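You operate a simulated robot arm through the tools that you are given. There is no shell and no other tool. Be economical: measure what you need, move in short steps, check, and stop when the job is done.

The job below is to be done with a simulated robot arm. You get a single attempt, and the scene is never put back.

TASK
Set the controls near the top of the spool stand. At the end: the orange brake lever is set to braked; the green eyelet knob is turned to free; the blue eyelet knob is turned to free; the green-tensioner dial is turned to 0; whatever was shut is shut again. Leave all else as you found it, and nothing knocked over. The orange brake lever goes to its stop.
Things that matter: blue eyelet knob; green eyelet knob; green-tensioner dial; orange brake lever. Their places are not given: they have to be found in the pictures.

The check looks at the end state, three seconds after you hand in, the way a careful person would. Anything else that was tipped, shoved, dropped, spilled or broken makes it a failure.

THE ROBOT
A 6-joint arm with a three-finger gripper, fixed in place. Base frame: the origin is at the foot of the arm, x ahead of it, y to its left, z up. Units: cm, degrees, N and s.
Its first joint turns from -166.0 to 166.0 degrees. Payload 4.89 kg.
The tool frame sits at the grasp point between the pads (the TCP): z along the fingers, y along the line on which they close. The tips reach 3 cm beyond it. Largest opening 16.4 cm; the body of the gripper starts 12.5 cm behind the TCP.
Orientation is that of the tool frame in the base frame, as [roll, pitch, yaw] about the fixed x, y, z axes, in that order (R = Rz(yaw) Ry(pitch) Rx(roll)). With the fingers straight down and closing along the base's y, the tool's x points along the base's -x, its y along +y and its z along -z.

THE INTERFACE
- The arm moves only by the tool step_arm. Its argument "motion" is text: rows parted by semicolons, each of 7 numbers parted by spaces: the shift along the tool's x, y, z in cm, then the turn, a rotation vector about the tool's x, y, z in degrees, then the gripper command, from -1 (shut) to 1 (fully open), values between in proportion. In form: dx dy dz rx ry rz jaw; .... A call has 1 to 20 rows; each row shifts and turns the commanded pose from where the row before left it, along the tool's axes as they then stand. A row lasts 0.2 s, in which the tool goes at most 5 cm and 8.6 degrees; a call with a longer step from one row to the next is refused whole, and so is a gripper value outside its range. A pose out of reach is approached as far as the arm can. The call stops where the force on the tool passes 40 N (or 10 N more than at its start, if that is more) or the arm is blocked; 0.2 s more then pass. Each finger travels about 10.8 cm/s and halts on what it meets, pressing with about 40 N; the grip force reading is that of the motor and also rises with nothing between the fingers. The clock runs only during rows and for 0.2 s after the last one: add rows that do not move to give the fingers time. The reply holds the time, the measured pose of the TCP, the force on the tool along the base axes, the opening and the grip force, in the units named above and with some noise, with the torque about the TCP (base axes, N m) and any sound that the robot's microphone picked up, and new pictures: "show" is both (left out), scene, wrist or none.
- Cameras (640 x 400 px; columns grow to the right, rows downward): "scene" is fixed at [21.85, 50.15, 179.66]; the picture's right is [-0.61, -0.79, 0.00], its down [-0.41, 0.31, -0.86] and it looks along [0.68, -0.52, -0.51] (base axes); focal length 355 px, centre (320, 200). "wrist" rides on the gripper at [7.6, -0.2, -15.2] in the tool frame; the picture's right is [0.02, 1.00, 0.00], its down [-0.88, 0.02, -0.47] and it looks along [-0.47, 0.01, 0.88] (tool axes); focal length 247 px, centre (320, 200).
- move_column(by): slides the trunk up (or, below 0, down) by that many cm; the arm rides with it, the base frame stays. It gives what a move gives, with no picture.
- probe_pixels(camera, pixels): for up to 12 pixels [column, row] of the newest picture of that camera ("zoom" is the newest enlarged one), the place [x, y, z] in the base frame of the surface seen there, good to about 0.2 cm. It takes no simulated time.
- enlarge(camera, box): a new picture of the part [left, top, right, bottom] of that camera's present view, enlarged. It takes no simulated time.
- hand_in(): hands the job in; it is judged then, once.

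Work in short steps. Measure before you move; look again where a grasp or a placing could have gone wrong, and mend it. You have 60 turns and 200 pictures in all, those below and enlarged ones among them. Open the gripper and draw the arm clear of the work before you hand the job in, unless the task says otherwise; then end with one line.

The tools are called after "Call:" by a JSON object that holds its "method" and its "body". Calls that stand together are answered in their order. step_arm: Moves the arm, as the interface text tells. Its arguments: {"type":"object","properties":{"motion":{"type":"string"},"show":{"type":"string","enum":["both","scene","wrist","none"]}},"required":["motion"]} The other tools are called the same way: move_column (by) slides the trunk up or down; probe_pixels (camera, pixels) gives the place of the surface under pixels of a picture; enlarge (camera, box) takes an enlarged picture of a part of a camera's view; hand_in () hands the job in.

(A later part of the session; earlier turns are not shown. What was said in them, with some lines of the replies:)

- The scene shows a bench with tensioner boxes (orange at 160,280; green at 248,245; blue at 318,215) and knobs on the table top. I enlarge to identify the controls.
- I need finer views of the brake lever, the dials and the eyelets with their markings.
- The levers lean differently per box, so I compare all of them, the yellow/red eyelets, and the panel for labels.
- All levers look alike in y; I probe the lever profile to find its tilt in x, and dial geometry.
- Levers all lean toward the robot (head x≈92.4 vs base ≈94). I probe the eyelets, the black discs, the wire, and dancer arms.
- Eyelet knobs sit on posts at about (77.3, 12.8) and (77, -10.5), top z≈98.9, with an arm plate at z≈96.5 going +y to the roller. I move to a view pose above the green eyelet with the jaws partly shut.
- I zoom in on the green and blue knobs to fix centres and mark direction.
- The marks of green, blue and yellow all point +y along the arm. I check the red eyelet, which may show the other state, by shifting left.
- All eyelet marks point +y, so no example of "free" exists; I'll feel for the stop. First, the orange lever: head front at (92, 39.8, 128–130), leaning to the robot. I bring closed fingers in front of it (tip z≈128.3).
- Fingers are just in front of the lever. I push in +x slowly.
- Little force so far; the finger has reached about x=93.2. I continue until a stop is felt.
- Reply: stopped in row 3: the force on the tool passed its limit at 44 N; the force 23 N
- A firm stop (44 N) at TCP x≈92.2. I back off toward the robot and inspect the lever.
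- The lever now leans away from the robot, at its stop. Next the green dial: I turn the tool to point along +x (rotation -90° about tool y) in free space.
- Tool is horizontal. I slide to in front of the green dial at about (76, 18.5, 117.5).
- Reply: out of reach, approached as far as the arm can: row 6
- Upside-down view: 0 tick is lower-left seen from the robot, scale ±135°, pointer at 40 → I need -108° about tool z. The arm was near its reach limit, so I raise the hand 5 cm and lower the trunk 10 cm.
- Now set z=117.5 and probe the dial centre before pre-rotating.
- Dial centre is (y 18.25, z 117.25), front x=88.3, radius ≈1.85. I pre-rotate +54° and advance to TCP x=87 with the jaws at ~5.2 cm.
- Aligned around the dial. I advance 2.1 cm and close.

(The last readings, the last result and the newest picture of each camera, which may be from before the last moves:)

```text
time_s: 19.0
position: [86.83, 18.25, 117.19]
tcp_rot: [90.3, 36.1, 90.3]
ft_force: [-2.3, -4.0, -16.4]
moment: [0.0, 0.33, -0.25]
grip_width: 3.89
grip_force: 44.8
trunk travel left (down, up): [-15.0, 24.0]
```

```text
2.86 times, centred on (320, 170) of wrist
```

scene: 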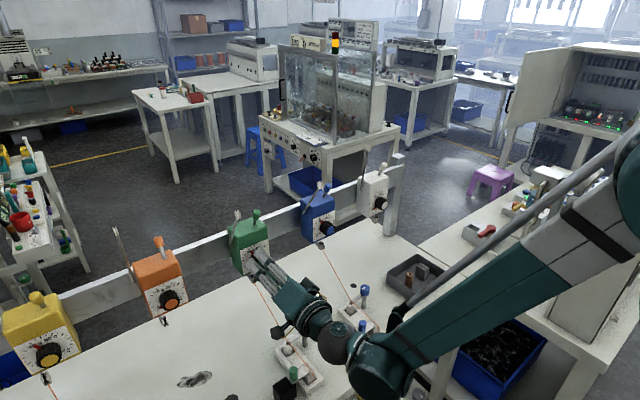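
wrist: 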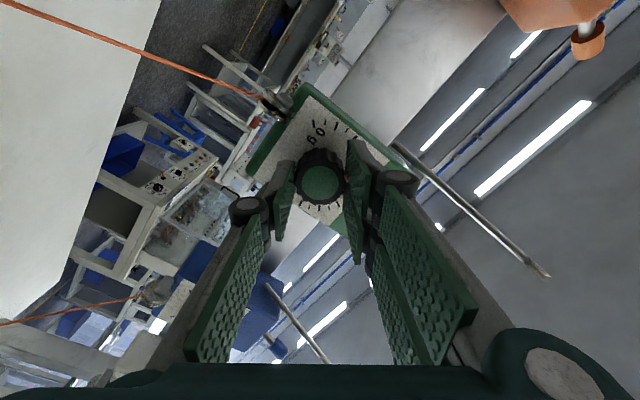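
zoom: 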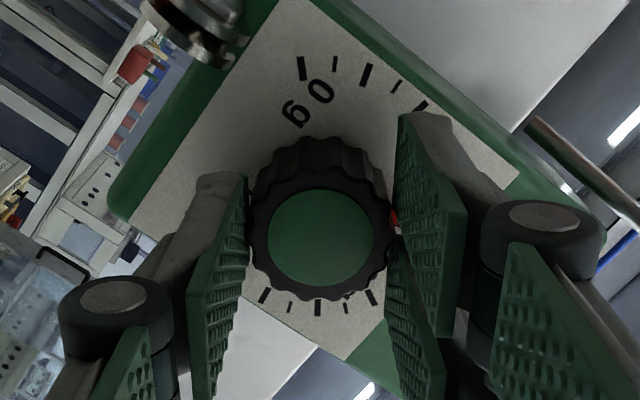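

Gripped (3.89 cm). I ease 0.1 cm along -y_tool to cut the side load and turn -104° in 13 rows.

Call:
{"method": "step_arm", "body": {"motion": "0 -0.1 0 0 0 0 -0.9; 0 0 0 0 0 -8 -0.9; 0 0 0 0 0 -8 -0.9; 0 0 0 0 0 -8 -0.9; 0 0 0 0 0 -8 -0.9; 0 0 0 0 0 -8 -0.9; 0 0 0 0 0 -8 -0.9; 0 0 0 0 0 -8 -0.9; 0 0 0 0 0 -8 -0.9; 0 0 0 0 0 -8 -0.9; 0 0 0 0 0 -8 -0.9; 0 0 0 0 0 -8 -0.9; 0 0 0 0 0 -8 -0.9; 0 0 0 0 0 -8 -0.9"}}

Call:
{"method": "enlarge", "body": {"camera": "wrist", "box": [240, 80, 400, 240]}}

Call:
{"method": "enlarge", "body": {"camera": "scene", "box": [220, 210, 290, 280]}}

```text
time_s: 22.0
position: [86.76, 18.24, 117.14]
tcp_rot: [-90.3, 39.8, -90.0]
ft_force: [25.7, 3.4, 29.6]
moment: [0.02, -0.65, 0.0]
grip_width: 3.9
grip_force: 44.8
trunk travel left (down, up): [-15.0, 24.0]
```

scene: 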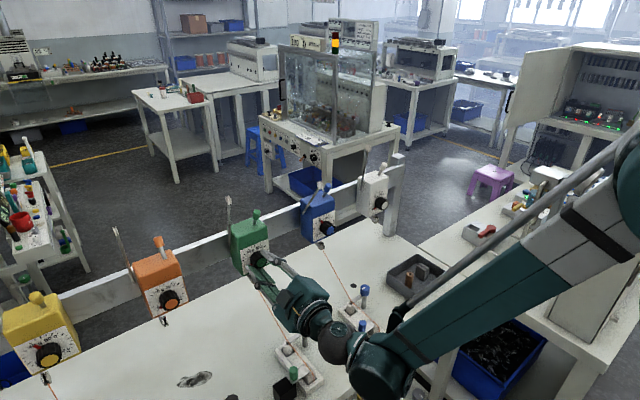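
wrist: 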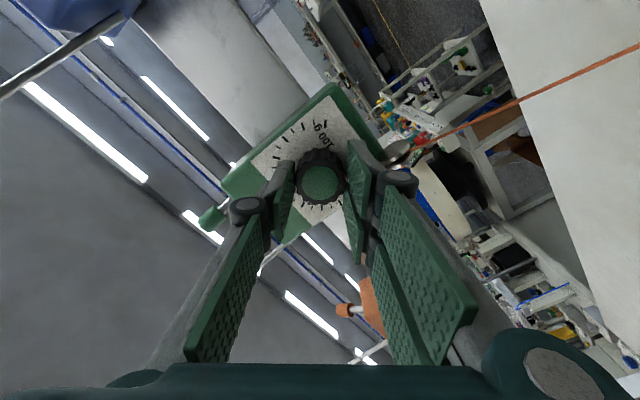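

```text
2.50 times, centred on (320, 160) of wrist
```

zoom: 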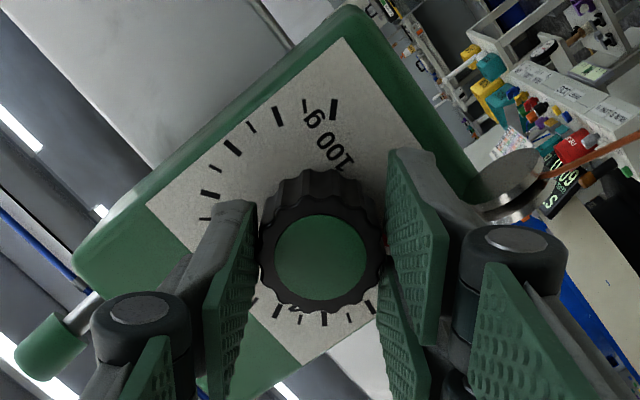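

```text
5.71 times, centred on (255, 245) of scene
```

zoom: 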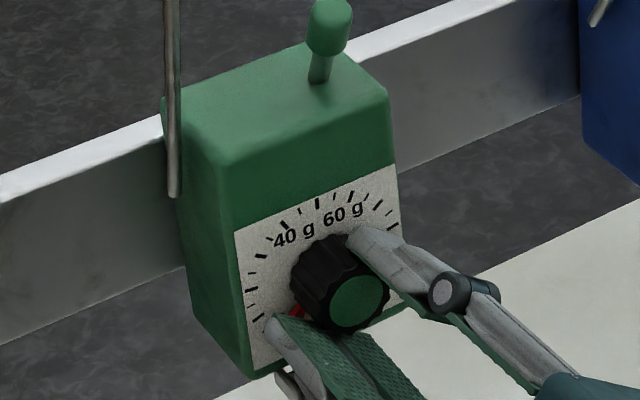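

The pointer is almost at 0 (104° turned). I turn 4° more, then open slightly and back off to read the dial.

Call:
{"method": "step_arm", "body": {"motion": "0 0 0 0 0 -2 -0.9; 0 0 0 0 0 -2 -0.9; 0 0 0 0 0 0 -0.9", "show": "none"}}

Call:
{"method": "step_arm", "body": {"motion": "0 0 0 0 0 0 -0.38; 0 0 0 0 0 0 -0.38; 0 0 0 0 0 0 -0.38; 0 0 -1.5 0 0 0 -0.38; 0 0 -2 0 0 0 -0.38; 0 0 -2 0 0 0 -0.35; 0 0 -2.5 0 0 0 -0.3"}}

Call:
{"method": "enlarge", "body": {"camera": "scene", "box": [220, 210, 290, 280]}}

Call:
{"method": "enlarge", "body": {"camera": "wrist", "box": [250, 60, 390, 200]}}

```text
time_s: 22.8
position: [86.76, 18.12, 117.17]
tcp_rot: [-90.3, 35.9, -90.1]
ft_force: [28.1, 4.0, 32.6]
moment: [0.13, -0.75, 0.37]
grip_width: 3.92
grip_force: 45.2
trunk travel left (down, up): [-15.0, 24.0]
```

```text
time_s: 24.4
position: [78.83, 18.23, 117.3]
tcp_rot: [-90.3, 35.8, -90.1]
ft_force: [0.5, 0.0, 0.1]
moment: [0.0, -0.09, 0.0]
grip_width: 5.71
grip_force: 0.1
trunk travel left (down, up): [-15.0, 24.0]
```

scene: 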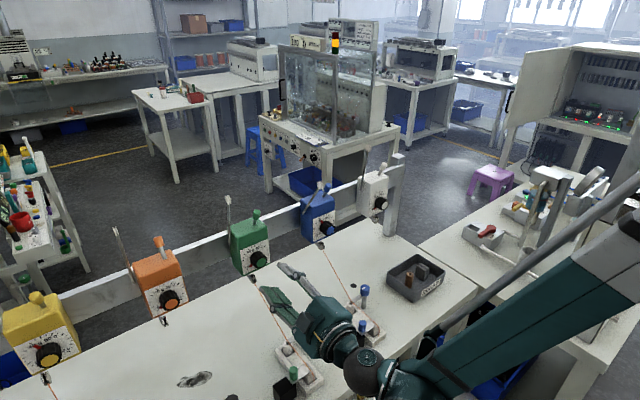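
wrist: 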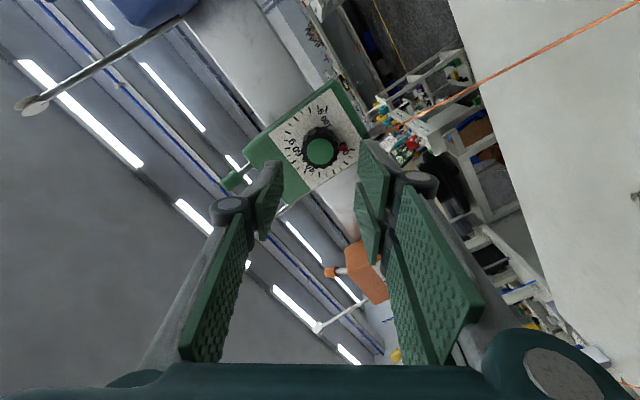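

```text
5.71 times, centred on (255, 245) of scene
```

zoom: 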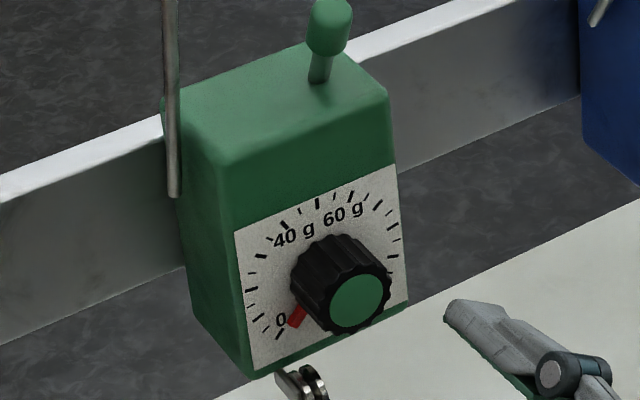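

```text
2.86 times, centred on (320, 130) of wrist
```

zoom: 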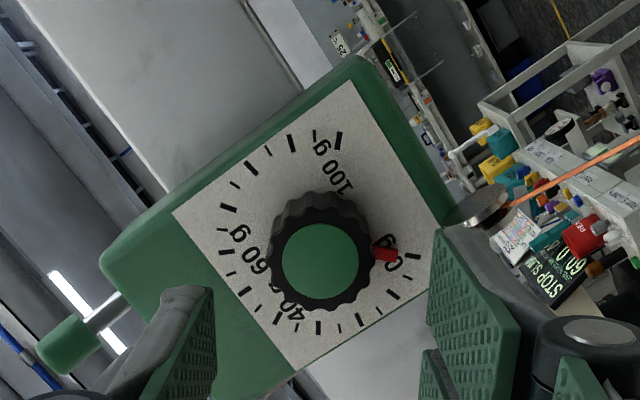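

I probe the pointer and the 0 and 100 ticks for angles.

Call:
{"method": "probe_pixels", "body": {"camera": "zoom", "pixels": [[338, 140], [412, 257], [394, 256], [377, 252], [385, 249], [385, 260], [320, 328], [229, 209], [320, 260]]}}

```text
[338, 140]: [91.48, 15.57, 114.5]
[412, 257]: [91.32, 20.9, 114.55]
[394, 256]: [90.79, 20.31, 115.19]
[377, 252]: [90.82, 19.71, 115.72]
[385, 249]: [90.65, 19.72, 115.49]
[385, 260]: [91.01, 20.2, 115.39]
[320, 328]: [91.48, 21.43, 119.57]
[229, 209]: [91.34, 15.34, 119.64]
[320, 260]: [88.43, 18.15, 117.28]
```

The pointer is at 0 (46° vs tick 45°). I withdraw, undo the roll and point the tool down again.

Call:
{"method": "step_arm", "body": {"motion": "0 0 -3.5 0 0 0 -0.3; 0 0 -3.5 0 0 0 -0.3; 0 0 0 0 0 7.74 -0.3; 0 0 0 0 0 7.74 -0.3; 0 0 0 0 0 7.74 -0.3; 0 0 0 0 0 7.74 -0.3; 0 0 0 0 0 7.74 -0.3; 0 0 0 0 0 7.74 -0.3; 0 0 0 0 0 7.74 -0.3; 0 0 0 0 8.2 0 -0.3; 0 0 0 0 8.2 0 -0.3; 0 0 0 0 8.2 0 -0.3; 0 0 0 0 8.2 0 -0.3; 0 0 0 0 8.2 0 -0.3; 0 0 0 0 8.2 0 -0.3; 0 0 0 0 8.2 0 -0.3; 0 0 0 0 8.2 0 -0.3; 0 0 0 0 8.2 0 -0.3; 0 0 0 0 8.2 0 -0.3; 0 0 0 0 8 0 -0.3"}}

Call:
{"method": "enlarge", "body": {"camera": "wrist", "box": [280, 80, 420, 190]}}

```text
time_s: 28.6
position: [71.52, 18.31, 117.35]
tcp_rot: [179.8, -0.3, -179.9]
ft_force: [-1.4, 0.3, 1.5]
moment: [0.0, -0.27, -0.03]
grip_width: 5.75
grip_force: 0.0
trunk travel left (down, up): [-15.0, 24.0]
```

scene: 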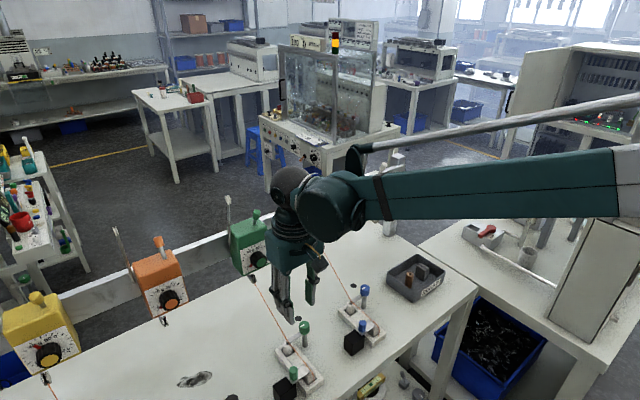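
wrist: 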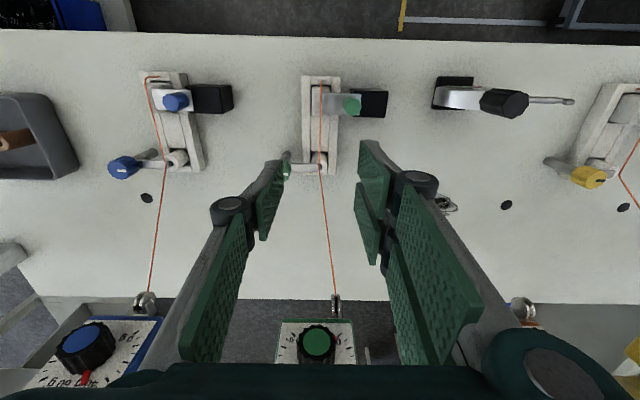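

```text
3.64 times, centred on (350, 135) of wrist
```

zoom: 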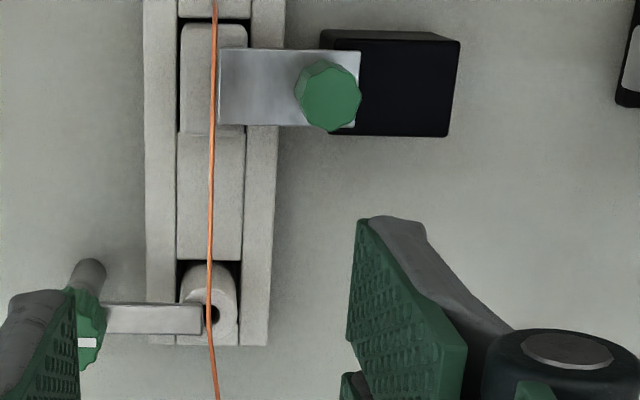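

Now the green eyelet knob at (77.5, 12.75). I move above it (TCP z=103.5, tips z 100.5).

Call:
{"method": "step_arm", "body": {"motion": "-2 -1.85 0 0 0 0 -0.35; -2 -1.85 0 0 0 0 -0.35; -2 -1.85 0 0 0 0 -0.35; 0 0 4.5 0 0 0 -0.35; 0 0 4.5 0 0 0 -0.35; 0 0 4.5 0 0 0 -0.35"}}

Call:
{"method": "enlarge", "body": {"camera": "wrist", "box": [260, 120, 420, 240]}}

```text
time_s: 30.0
position: [77.75, 12.65, 103.77]
tcp_rot: [-180.0, -0.2, -179.9]
ft_force: [-0.9, 0.5, 0.1]
moment: [0.08, -0.15, -0.03]
grip_width: 5.29
grip_force: 0.0
trunk travel left (down, up): [-15.0, 24.0]
```

scene: 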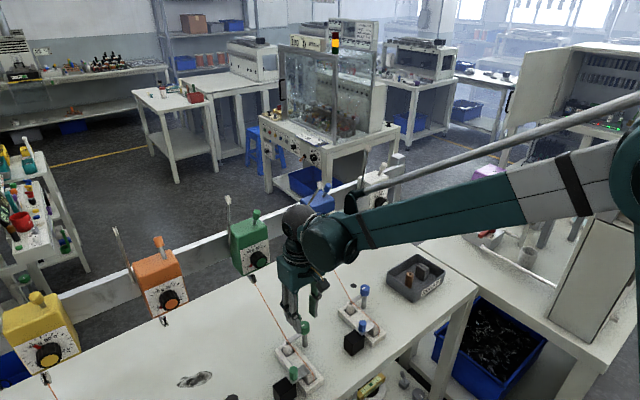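
wrist: 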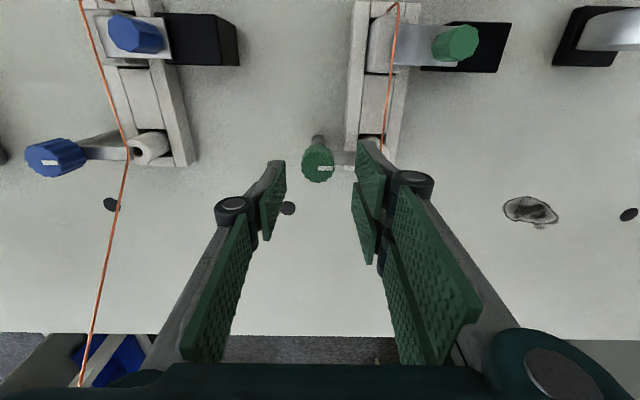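

```text
3.33 times, centred on (340, 180) of wrist
```

zoom: 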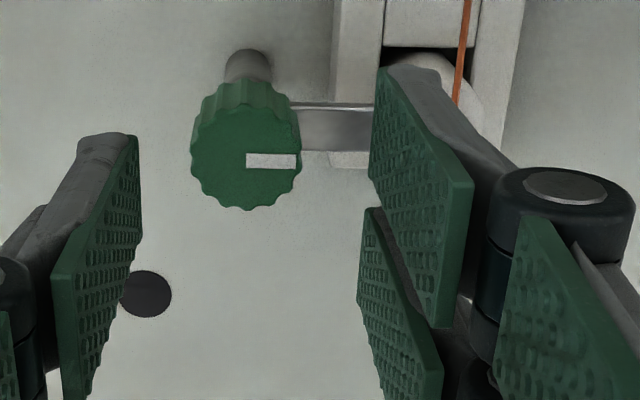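

Call:
{"method": "probe_pixels", "body": {"camera": "zoom", "pixels": [[246, 160], [195, 155], [298, 155], [246, 205], [246, 118], [200, 190], [290, 190], [270, 95], [340, 130], [460, 90], [380, 130]]}}

```text
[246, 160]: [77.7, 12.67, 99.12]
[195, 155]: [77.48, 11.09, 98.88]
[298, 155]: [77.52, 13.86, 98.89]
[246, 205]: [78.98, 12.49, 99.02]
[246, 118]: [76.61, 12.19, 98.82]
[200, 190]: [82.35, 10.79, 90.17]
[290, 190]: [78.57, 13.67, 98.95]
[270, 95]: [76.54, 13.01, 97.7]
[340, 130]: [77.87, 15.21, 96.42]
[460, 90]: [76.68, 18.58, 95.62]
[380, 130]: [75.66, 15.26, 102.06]
```

Knob centre (77.6, 12.5). I descend 3.5 cm to TCP z≈100.2 and close.

Call:
{"method": "step_arm", "body": {"motion": "0.1 -0.1 1.8 0 0 0 -0.35; 0 0 1.7 0 0 0 -0.35; 0 0 0 0 0 0 -0.6; 0 0 0 0 0 0 -0.75; 0 0 0 0 0 0 -0.85; 0 0 0 0 0 0 -0.9", "show": "wrist"}}

```text
time_s: 31.4
position: [77.57, 12.35, 100.22]
tcp_rot: [179.9, -0.2, -179.9]
ft_force: [-6.2, -10.2, -4.1]
moment: [-0.31, 0.16, 0.02]
grip_width: 2.88
grip_force: 45.1
trunk travel left (down, up): [-15.0, 24.0]
```

wrist: 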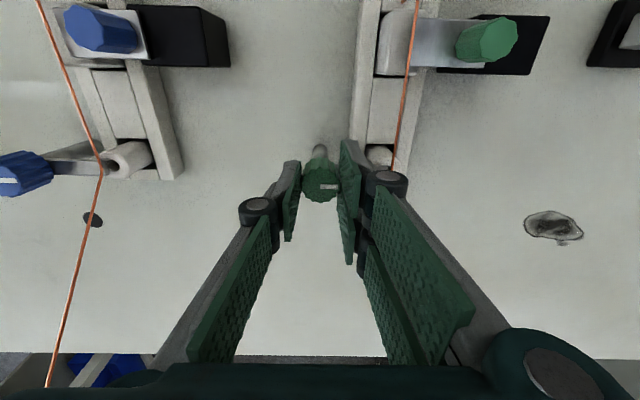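

Gripped (2.88 cm). I test a small turn (+6° about tool z, i.e. clockwise from above) and read the torque.

Call:
{"method": "step_arm", "body": {"motion": "0 -0.07 0 0 0 0 -0.9; 0 0 0 0 0 3 -0.9; 0 0 0 0 0 3 -0.9; 0 0 0 0 0 0 -0.9", "show": "wrist"}}

Call:
{"method": "enlarge", "body": {"camera": "wrist", "box": [260, 120, 420, 240]}}

```text
time_s: 32.4
position: [77.72, 12.5, 100.19]
tcp_rot: [179.9, -0.3, 174.1]
ft_force: [14.5, -7.8, 6.7]
moment: [-0.27, -0.73, 0.38]
grip_width: 2.86
grip_force: 45.0
trunk travel left (down, up): [-15.0, 24.0]
```

wrist: 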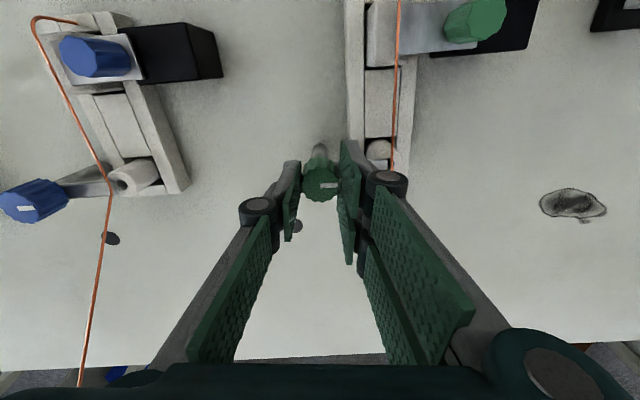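

```text
3.33 times, centred on (340, 180) of wrist
```

zoom: 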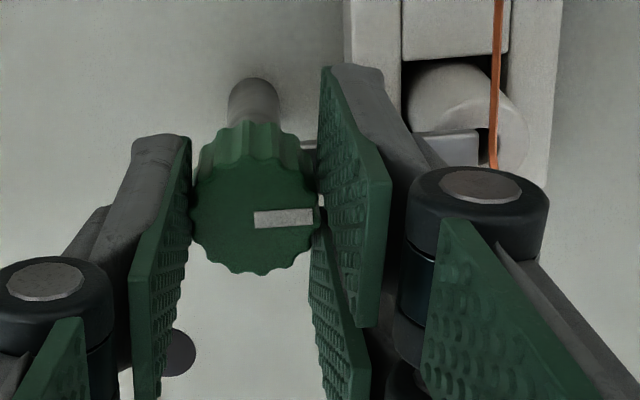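

A reaction torque of 0.38 N·m appears and the mark lags. I test the opposite direction.

Call:
{"method": "step_arm", "body": {"motion": "0 0 0 0 0 -3 -0.9; 0 0 0 0 0 -3 -0.9; 0 0 0 0 0 -3 -0.9; 0 0 0 0 0 -3 -0.9; 0 0 0 0 0 -3 -0.9; 0 0 0 0 0 0 -0.9", "show": "wrist"}}

Call:
{"method": "enlarge", "body": {"camera": "wrist", "box": [260, 120, 420, 240]}}

```text
time_s: 33.6
position: [77.7, 12.47, 100.29]
tcp_rot: [-180.0, 0.0, -171.8]
ft_force: [3.3, -5.3, 4.4]
moment: [-0.24, -0.07, -0.01]
grip_width: 2.89
grip_force: 45.2
trunk travel left (down, up): [-15.0, 24.0]
stopped in row 5: the force on the tool passed its limit at 41 N (the readings are from after the stop); the commanded pose is now the measured one
```

wrist: 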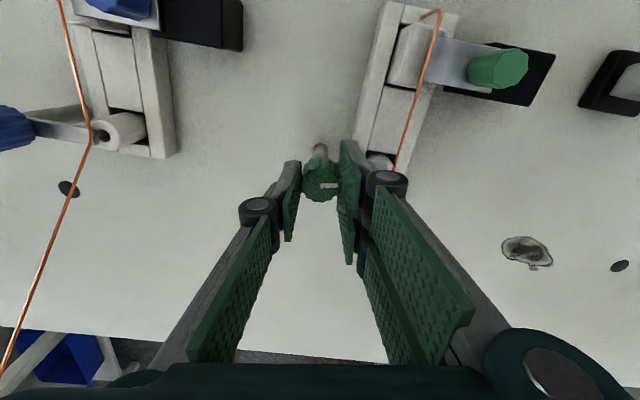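

```text
3.33 times, centred on (340, 180) of wrist
```

zoom: 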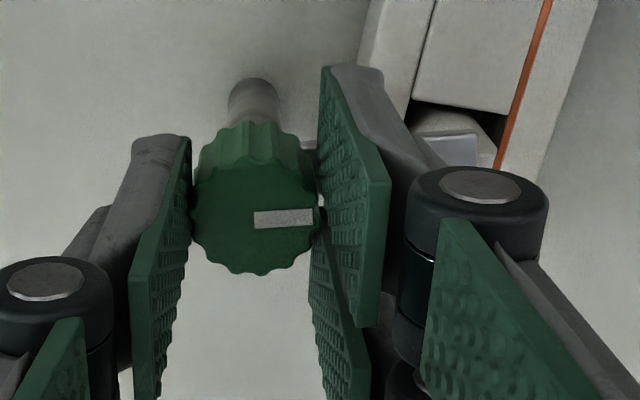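

The knob and arm follow the gripper both ways; at -8° a 41 N stop occurred (arm end toward the roller). I try the + direction further, to about +25°.

Call:
{"method": "step_arm", "body": {"motion": "0 0 0 0 0 4 -0.9; 0 0 0 0 0 4 -0.9; 0 0 0 0 0 4 -0.9; 0 0 0 0 0 4 -0.9; 0 0 0 0 0 4 -0.9; 0 0 0 0 0 4 -0.9; 0 0 0 0 0 4 -0.9; 0 0 0 0 0 0 -0.9", "show": "wrist"}}

Call:
{"method": "enlarge", "body": {"camera": "wrist", "box": [260, 90, 460, 240]}}

```text
time_s: 35.4
position: [77.67, 12.5, 100.21]
tcp_rot: [180.0, -0.2, 160.3]
ft_force: [9.3, -14.0, 2.6]
moment: [-0.4, -0.4, 0.38]
grip_width: 2.86
grip_force: 45.1
trunk travel left (down, up): [-15.0, 24.0]
```

wrist: 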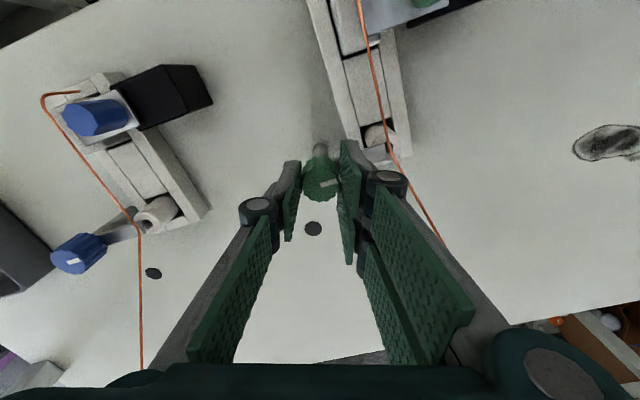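

```text
2.67 times, centred on (360, 165) of wrist
```

zoom: 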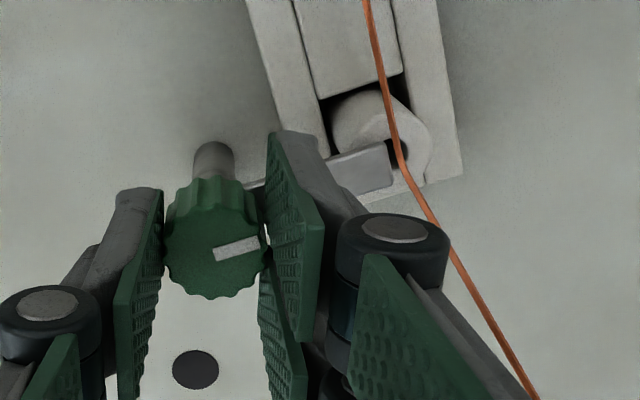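

The + direction is a stop (knob slipped in the jaws; the arm stayed put). So free is the − direction (arm swinging toward -x). I regrip at this yaw and turn −.

Call:
{"method": "step_arm", "body": {"motion": "0 0 0 0 0 0 -0.5; 0 0 0 0 0 0 -0.5; 0 -0.1 0 0 0 0 -0.5; 0 0 0 0 0 0 -0.75; 0 0 0 0 0 0 -0.9; 0 0 0 0 0 0 -0.95; 0 0 0 0 0 -4 -0.95; 0 0 0 0 0 -4 -0.95; 0 0 0 0 0 -4 -0.95; 0 0 0 0 0 -4 -0.95; 0 0 0 0 0 -4 -0.95; 0 0 0 0 0 -4 -0.95", "show": "wrist"}}

Call:
{"method": "enlarge", "body": {"camera": "wrist", "box": [260, 90, 460, 240]}}

```text
time_s: 38.0
position: [77.62, 12.46, 100.22]
tcp_rot: [-180.0, -0.3, -175.7]
ft_force: [0.4, 7.4, -2.1]
moment: [0.16, -0.05, 0.02]
grip_width: 2.89
grip_force: 44.6
trunk travel left (down, up): [-15.0, 24.0]
```

wrist: 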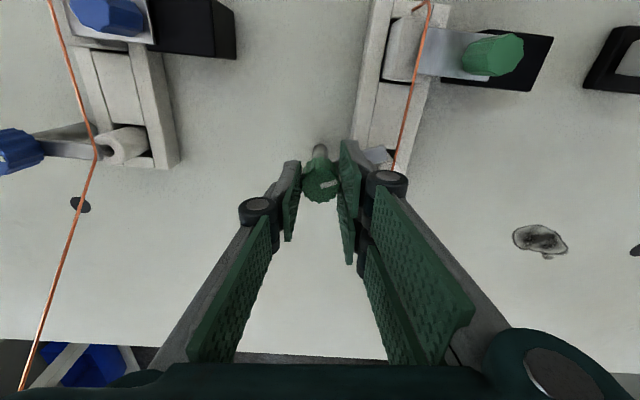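

```text
2.67 times, centred on (360, 165) of wrist
```

zoom: 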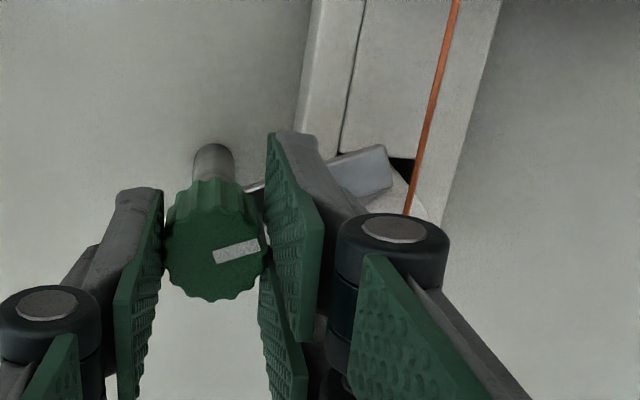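

The arm now swings freely toward -x (~24°, hardly any torque). I continue another 48°.

Call:
{"method": "step_arm", "body": {"motion": "0 0 0 0 0 -6 -0.95; 0 0 0 0 0 -6 -0.95; 0 0 0 0 0 -6 -0.95; 0 0 0 0 0 -6 -0.95; 0 0 0 0 0 -6 -0.95; 0 0 0 0 0 -6 -0.95; 0 0 0 0 0 -6 -0.95; 0 0 0 0 0 -6 -0.95", "show": "wrist"}}

Call:
{"method": "enlarge", "body": {"camera": "wrist", "box": [260, 90, 460, 240]}}

```text
time_s: 39.8
position: [77.75, 12.34, 100.28]
tcp_rot: [179.9, -0.1, -127.7]
ft_force: [14.0, -8.4, 0.2]
moment: [-0.75, 0.05, -0.03]
grip_width: 2.9
grip_force: 45.0
trunk travel left (down, up): [-15.0, 24.0]
```

wrist: 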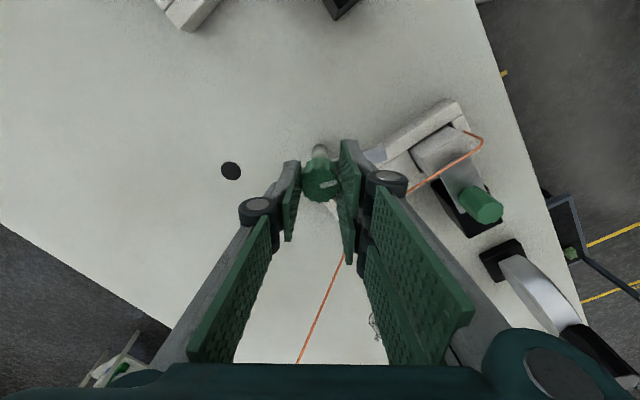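

```text
2.67 times, centred on (360, 165) of wrist
```

zoom: 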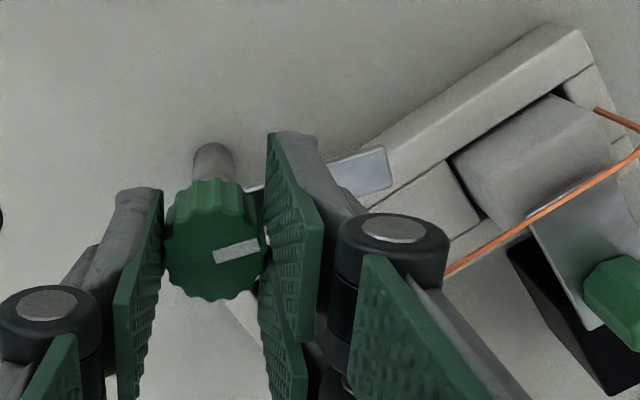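

Still following, 72° turned. I go to 90° and a bit past to feel for a stop.

Call:
{"method": "step_arm", "body": {"motion": "0 0 0 0 0 -6 -0.95; 0 0 0 0 0 -6 -0.95; 0 0 0 0 0 -6 -0.95; 0 0 0 0 0 -5 -0.95; 0 0 0 0 0 -5 -0.95; 0 0 0 0 0 0 -0.95", "show": "wrist"}}

Call:
{"method": "enlarge", "body": {"camera": "wrist", "box": [260, 90, 460, 240]}}

```text
time_s: 41.2
position: [77.86, 12.32, 100.23]
tcp_rot: [179.8, 0.1, -99.7]
ft_force: [38.0, -0.2, 6.4]
moment: [0.4, -1.29, -0.52]
grip_width: 2.84
grip_force: 45.1
trunk travel left (down, up): [-15.0, 24.0]
```

wrist: 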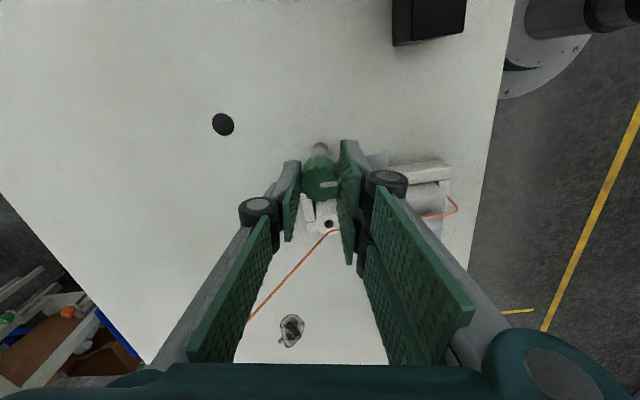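

```text
2.67 times, centred on (360, 165) of wrist
```

zoom: 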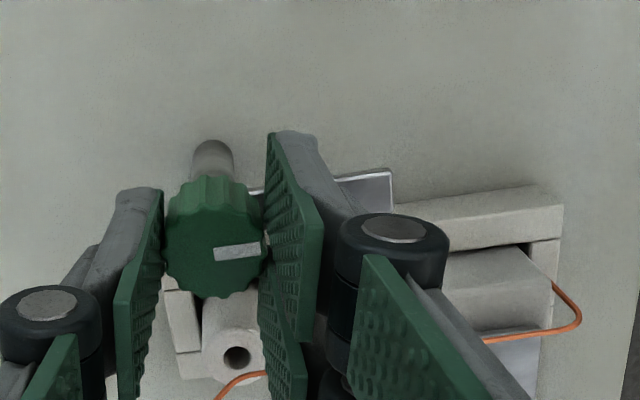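

Stop reached at ~90° (torque 0.5 N·m, slip begins), arm now along the bracket. I release, rise and unroll to yaw 180.

Call:
{"method": "step_arm", "body": {"motion": "0 0 0 0 0 0 -0.6; 0 0 0 0 0 0 -0.4; 0 0 0 0 0 0 -0.35; 0 0 -2 0 0 0 -0.35; 0 0 -4 0 0 0 -0.35; 0 0 -4 0 0 0 -0.35; 0 0 0 0 0 8.03 -0.35; 0 0 0 0 0 8.03 -0.35; 0 0 0 0 0 8.03 -0.35; 0 0 0 0 0 8.03 -0.35; 0 0 0 0 0 8.03 -0.35; 0 0 0 0 0 8.03 -0.35; 0 0 0 0 0 8.03 -0.35; 0 0 0 0 0 8.03 -0.35; 0 0 0 0 0 8.03 -0.35; 0 0 0 0 0 8.03 -0.35"}}

Call:
{"method": "enlarge", "body": {"camera": "scene", "box": [260, 290, 340, 390]}}

Call:
{"method": "enlarge", "body": {"camera": "wrist", "box": [270, 80, 430, 200]}}

```text
time_s: 44.6
position: [77.75, 12.37, 110.21]
tcp_rot: [-180.0, -0.1, 179.9]
ft_force: [-0.2, 0.0, -1.1]
moment: [-0.04, 0.0, -0.02]
grip_width: 5.33
grip_force: 0.0
trunk travel left (down, up): [-15.0, 24.0]
```

scene: 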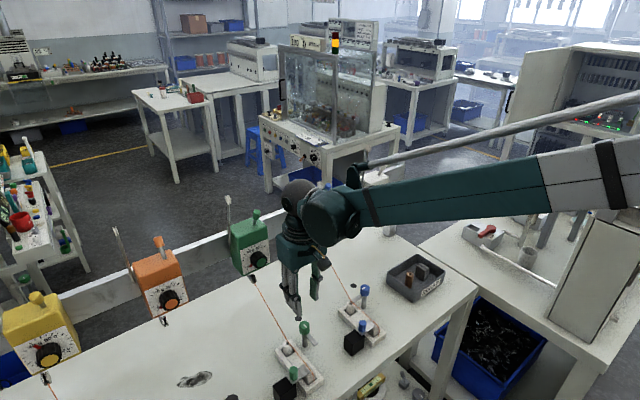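
wrist: 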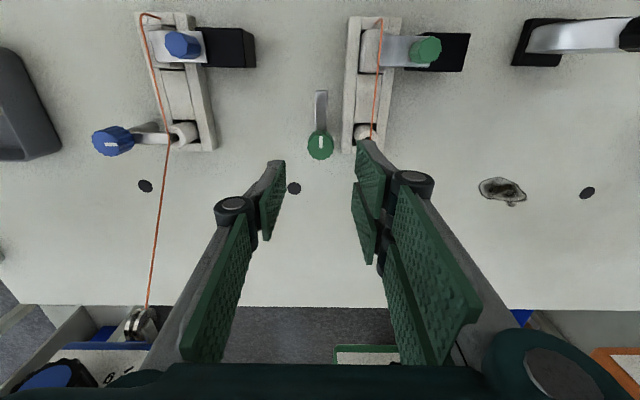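

```text
4.00 times, centred on (300, 340) of scene
```

zoom: 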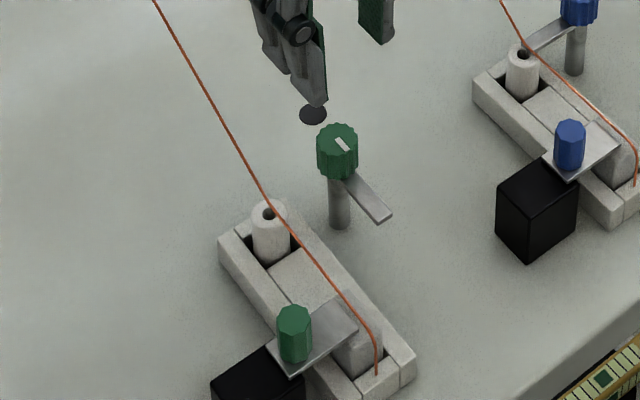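

```text
3.33 times, centred on (350, 140) of wrist
```

zoom: 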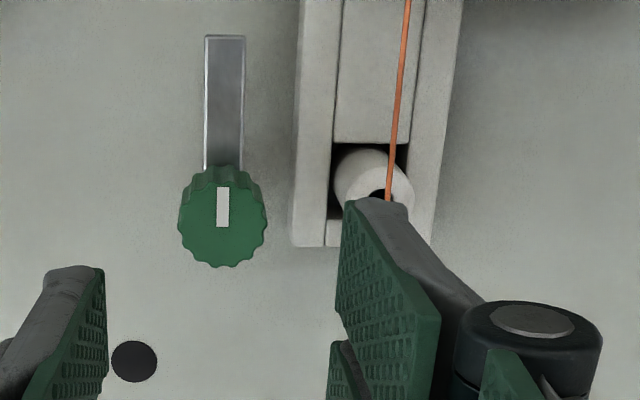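

Green arm swung exactly 90° off, wire intact. Now I move over the blue knob (y≈-10.5).

Call:
{"method": "step_arm", "body": {"motion": "0 -4.6 0 0 0 0 -0.35; 0 -4.6 0 0 0 0 -0.35; 0 -4.6 0 0 0 0 -0.35; 0 -4.6 0 0 0 0 -0.35; 0 -4.5 0 0 0 0 -0.35; 0 0 3 0 0 0 -0.35; 0 0 3.4 0 0 0 -0.35", "show": "wrist"}}

Call:
{"method": "enlarge", "body": {"camera": "wrist", "box": [260, 120, 420, 240]}}

Call:
{"method": "probe_pixels", "body": {"camera": "zoom", "pixels": [[246, 160], [195, 155], [205, 155], [298, 155], [290, 155], [246, 205], [246, 200], [246, 118], [246, 125]]}}

```text
time_s: 46.2
position: [77.58, -10.53, 103.84]
tcp_rot: [179.9, -0.1, 180.0]
ft_force: [-1.3, -0.9, -0.4]
moment: [0.04, -0.18, 0.01]
grip_width: 5.31
grip_force: 0.2
trunk travel left (down, up): [-15.0, 24.0]
```

wrist: 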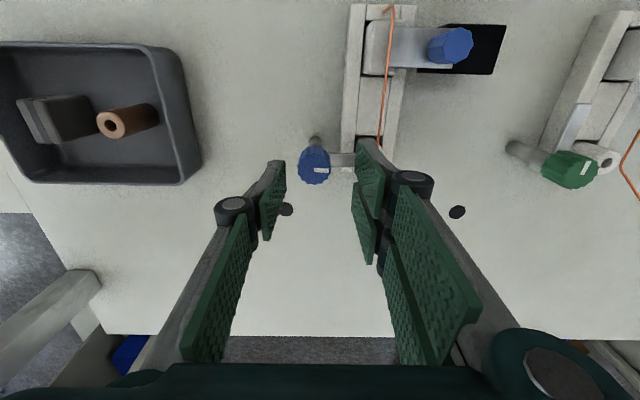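

```text
3.33 times, centred on (340, 180) of wrist
```

zoom: 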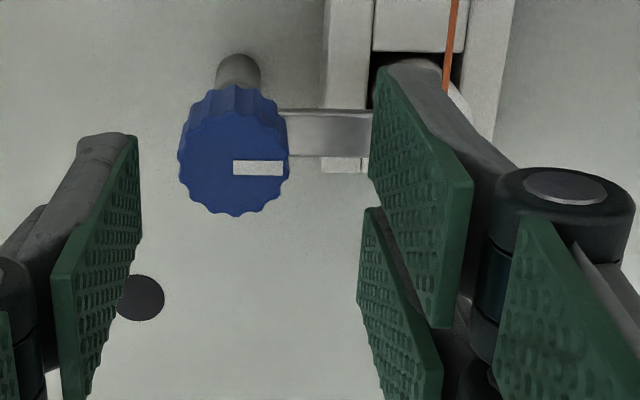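

```text
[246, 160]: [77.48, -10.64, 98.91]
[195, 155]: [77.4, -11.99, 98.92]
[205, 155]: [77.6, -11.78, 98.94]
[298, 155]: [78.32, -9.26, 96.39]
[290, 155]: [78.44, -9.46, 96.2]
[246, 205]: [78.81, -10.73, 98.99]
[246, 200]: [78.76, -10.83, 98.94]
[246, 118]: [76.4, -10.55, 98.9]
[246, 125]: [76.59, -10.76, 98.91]
```

Blue knob centre ≈(77.6, -10.9). I shift, pre-rotate +20°, descend and grip.

Call:
{"method": "step_arm", "body": {"motion": "0 -0.37 0 0 0 6.7 -0.35; 0 0 0 0 0 6.7 -0.35; 0 0 0 0 0 6.7 -0.35; 0 0 1.8 0 0 0 -0.35; 0 0 1.8 0 0 0 -0.35; 0 0 0 0 0 0 -0.6; 0 0 0 0 0 0 -0.75; 0 0 0 0 0 0 -0.85; 0 0 0 0 0 0 -0.95; 0 0 0 0 0 0 -0.95", "show": "wrist"}}

Call:
{"method": "enlarge", "body": {"camera": "wrist", "box": [260, 90, 460, 240]}}

```text
time_s: 48.4
position: [77.63, -11.04, 100.21]
tcp_rot: [180.0, -0.2, 159.8]
ft_force: [-14.5, -24.0, -5.3]
moment: [-0.8, 0.35, -0.1]
grip_width: 2.92
grip_force: 45.2
trunk travel left (down, up): [-15.0, 24.0]
```

wrist: 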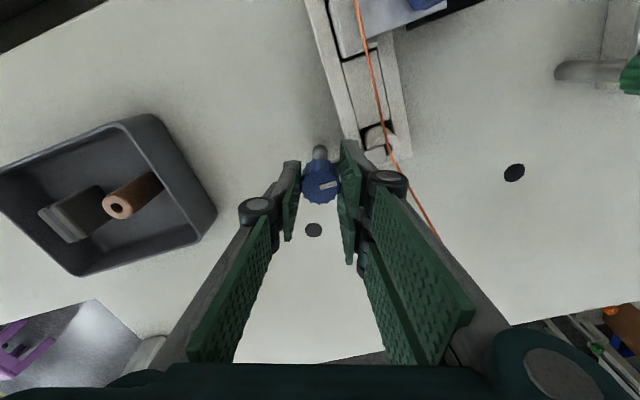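

```text
2.67 times, centred on (360, 165) of wrist
```

zoom: 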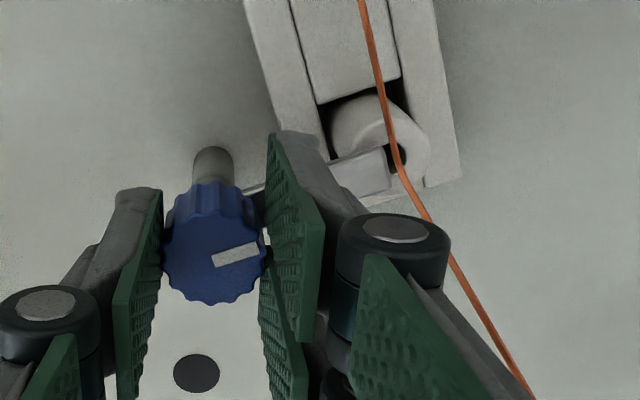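

Gripped; side force ~28 N, so I ease 0.18 cm along -y_tool and turn −72° gradually.

Call:
{"method": "step_arm", "body": {"motion": "0 -0.1 0 0 0 0 -0.95; 0 -0.08 0 0 0 0 -0.95; 0 0 0 0 0 -4 -0.95; 0 0 0 0 0 -4 -0.95; 0 0 0 0 0 -4 -0.95; 0 0 0 0 0 -6 -0.95; 0 0 0 0 0 -6 -0.95; 0 0 0 0 0 -6 -0.95; 0 0 0 0 0 -6 -0.95; 0 0 0 0 0 -6 -0.95; 0 0 0 0 0 -6 -0.95; 0 0 0 0 0 -6 -0.95; 0 0 0 0 0 -6 -0.95; 0 0 0 0 0 -6 -0.95; 0 0 0 0 0 -6 -0.95", "show": "wrist"}}

Call:
{"method": "enlarge", "body": {"camera": "wrist", "box": [260, 90, 460, 240]}}

```text
time_s: 51.7
position: [77.64, -11.27, 100.24]
tcp_rot: [-179.9, -0.1, -128.2]
ft_force: [2.9, -8.4, 0.6]
moment: [-0.43, 0.08, -0.02]
grip_width: 2.9
grip_force: 45.3
trunk travel left (down, up): [-15.0, 24.0]
stopped in row 15: the force on the tool passed its limit at 41 N (the readings are from after the stop); the commanded pose is now the measured one
```

wrist: 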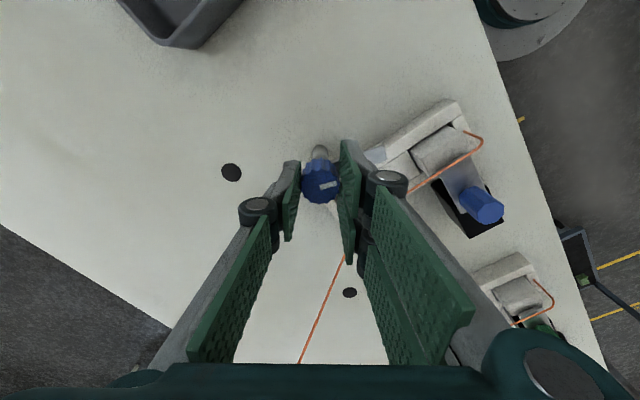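

```text
2.67 times, centred on (360, 165) of wrist
```

zoom: 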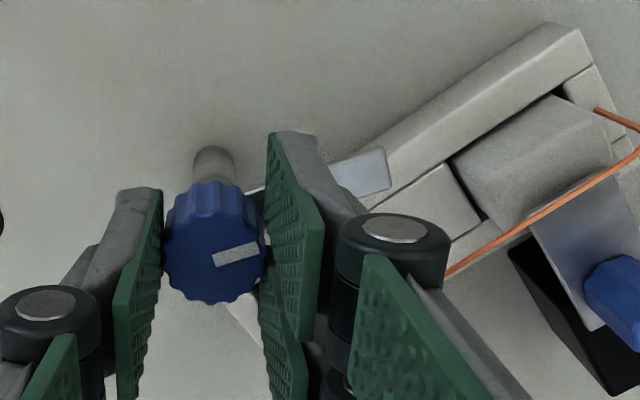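

72° turned; the stop was side load (now relaxed). I regrip in place and finish the last 28°.

Call:
{"method": "step_arm", "body": {"motion": "0 0 0 0 0 0 -0.6; 0 0 0 0 0 0 -0.6; 0 0 0 0 0 0 -0.9; 0 0 0 0 0 0 -0.95; 0 0 0 0 0 -5 -0.95; 0 0 0 0 0 -5 -0.95; 0 0 0 0 0 -5 -0.95; 0 0 0 0 0 -5 -0.95; 0 0 0 0 0 -4 -0.95; 0 0 0 0 0 -4 -0.95; 0 0 0 0 0 0 -0.95", "show": "wrist"}}

Call:
{"method": "enlarge", "body": {"camera": "wrist", "box": [260, 90, 460, 240]}}

```text
time_s: 54.0
position: [77.81, -11.11, 100.16]
tcp_rot: [180.0, 0.0, -100.1]
ft_force: [6.9, -0.9, -7.8]
moment: [-0.29, -0.3, -0.26]
grip_width: 2.88
grip_force: 44.5
trunk travel left (down, up): [-15.0, 24.0]
stopped in row 11: the force on the tool passed its limit at 40 N (the readings are from after the stop); the commanded pose is now the measured one
```

wrist: 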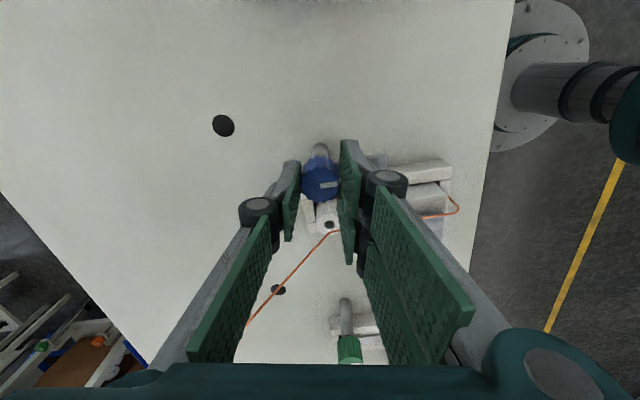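

```text
2.67 times, centred on (360, 165) of wrist
```

zoom: 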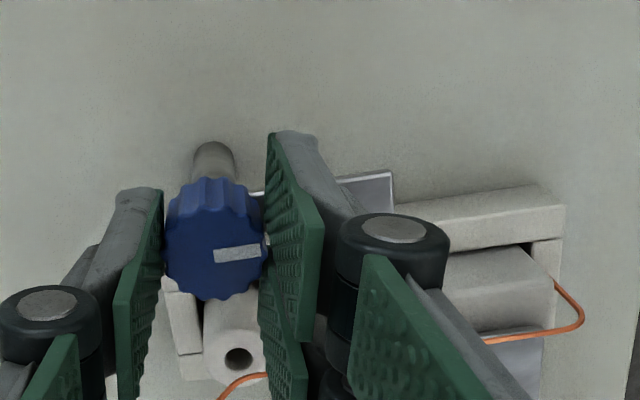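

Same end stop as the green one. I release, rise 14 cm and unroll to inspect.

Call:
{"method": "step_arm", "body": {"motion": "0 0 0 0 0 0 -0.6; 0 0 0 0 0 0 -0.4; 0 0 0 0 0 0 -0.35; 0 0 -2 0 0 0 -0.35; 0 0 -4 0 0 0 -0.35; 0 0 -4 0 0 0 -0.35; 0 0 -4 0 0 8 -0.35; 0 0 0 0 0 8 -0.35; 0 0 0 0 0 8 -0.35; 0 0 0 0 0 8 -0.35; 0 0 0 0 0 8 -0.35; 0 0 0 0 0 8 -0.35; 0 0 0 0 0 8 -0.35; 0 0 0 0 0 8 -0.35; 0 0 0 0 0 8 -0.35; 0 0 0 0 0 8 -0.35"}}

Call:
{"method": "enlarge", "body": {"camera": "wrist", "box": [270, 80, 480, 220]}}

Call:
{"method": "enlarge", "body": {"camera": "scene", "box": [110, 190, 290, 290]}}

```text
time_s: 57.4
position: [77.79, -11.02, 114.23]
tcp_rot: [180.0, 0.0, 179.8]
ft_force: [0.6, -0.2, 0.2]
moment: [0.01, -0.02, -0.01]
grip_width: 5.31
grip_force: 0.2
trunk travel left (down, up): [-15.0, 24.0]
```

scene: 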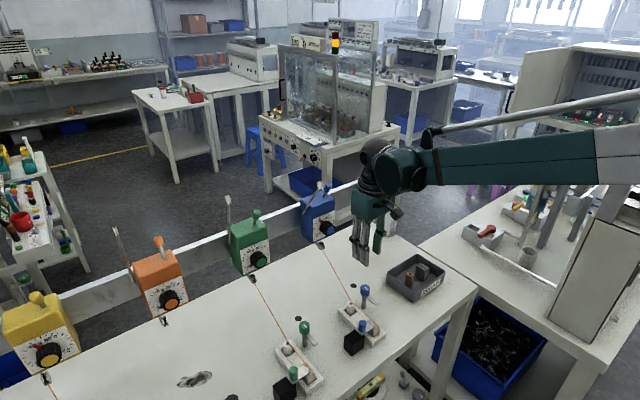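
wrist: 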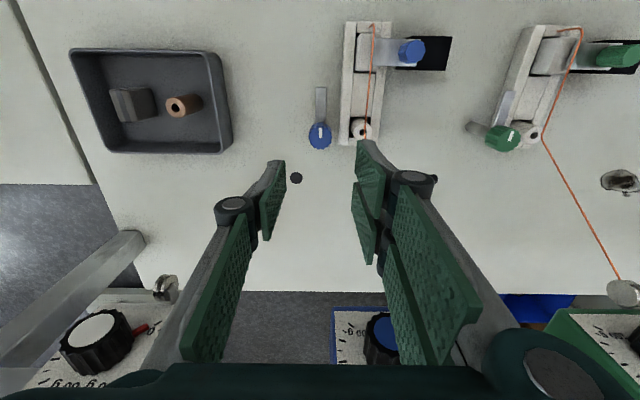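

```text
2.86 times, centred on (375, 150) of wrist
```

zoom: 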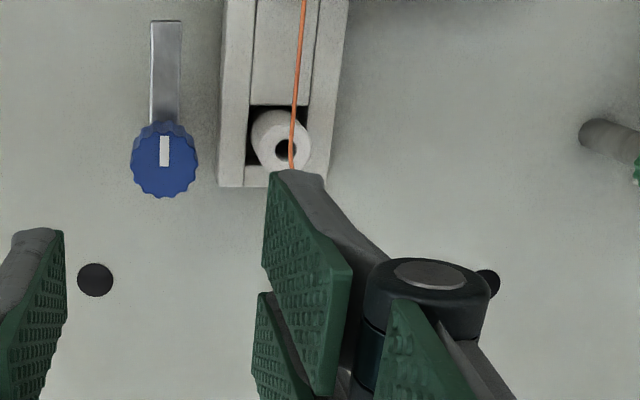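

```text
3.56 times, centred on (200, 240) of scene
```

zoom: 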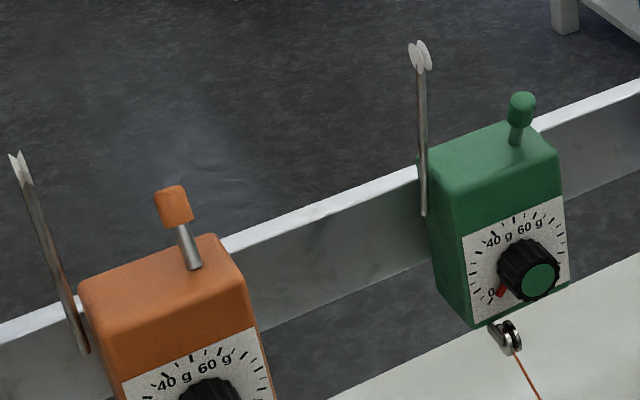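

All controls look right. I check the orange lever's tilt angle against the mirror of its former position, and the wire/other items.

Call:
{"method": "probe_pixels", "body": {"camera": "zoom", "pixels": [[173, 192], [174, 205], [174, 218], [184, 232], [188, 248], [192, 262], [190, 270], [522, 100], [518, 140]]}}

```text
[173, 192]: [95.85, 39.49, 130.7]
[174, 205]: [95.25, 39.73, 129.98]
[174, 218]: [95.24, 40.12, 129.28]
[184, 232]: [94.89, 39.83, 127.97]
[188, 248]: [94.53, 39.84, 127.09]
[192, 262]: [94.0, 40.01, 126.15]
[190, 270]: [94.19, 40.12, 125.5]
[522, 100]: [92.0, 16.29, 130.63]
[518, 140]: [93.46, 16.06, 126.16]
```

The lever's tilt (~+26°) mirrors the earlier -27°, so it sits at its stop. I open the gripper, draw the arm up and back, then hand in.

Call:
{"method": "step_arm", "body": {"motion": "0 0 -4 0 0 0 0; 0 0 -4 0 0 0 0.3; 2 0 -4 0 0 0 0.6; 3 0 -3.5 0 0 0 1; 3 0 -3.5 0 0 0 1; 3 0 -3 0 0 0 1; 0 0 0 0 0 0 1", "show": "scene"}}

Call:
{"method": "enlarge", "body": {"camera": "scene", "box": [220, 180, 420, 400]}}

```text
time_s: 59.0
position: [66.45, -10.87, 136.29]
tcp_rot: [180.0, 0.0, 179.8]
ft_force: [-1.1, 0.0, 0.2]
moment: [-0.03, -0.15, 0.03]
grip_width: 16.4
grip_force: 0.1
trunk travel left (down, up): [-15.0, 24.0]
```

scene: 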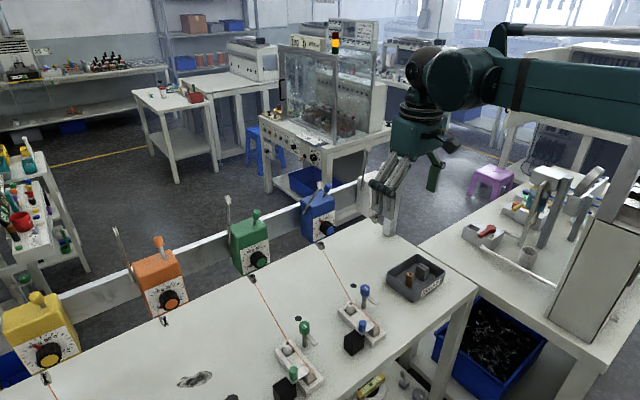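

```text
1.82 times, centred on (320, 290) of scene
```

zoom: 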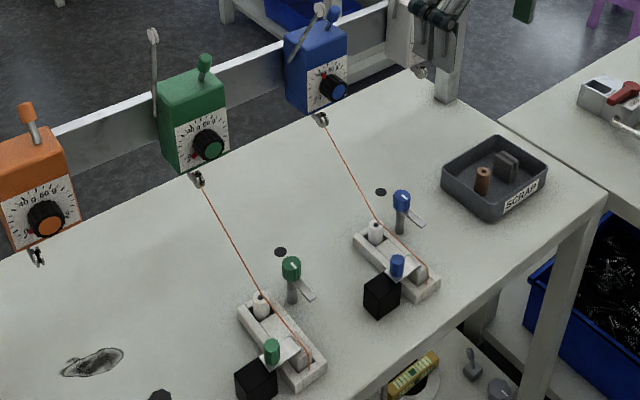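

The pictures show all four controls set, the wires in place and the arm clear of the work, so I hand in.

Call:
{"method": "hand_in", "body": {}}

```text
The job is handed in.
```

I handed the job in with all four controls set: the orange brake lever pushed to its stop away from the robot, the green and blue eyelet knobs turned 90° to their end stops, and the green-tensioner dial at 0. No labels marked "braked" or "free", so I took those as the opposite end of travel from where each control started. Nothing shut was opened or knocked over; the green box's dancer arm shifted by itself when the dial went to 0.
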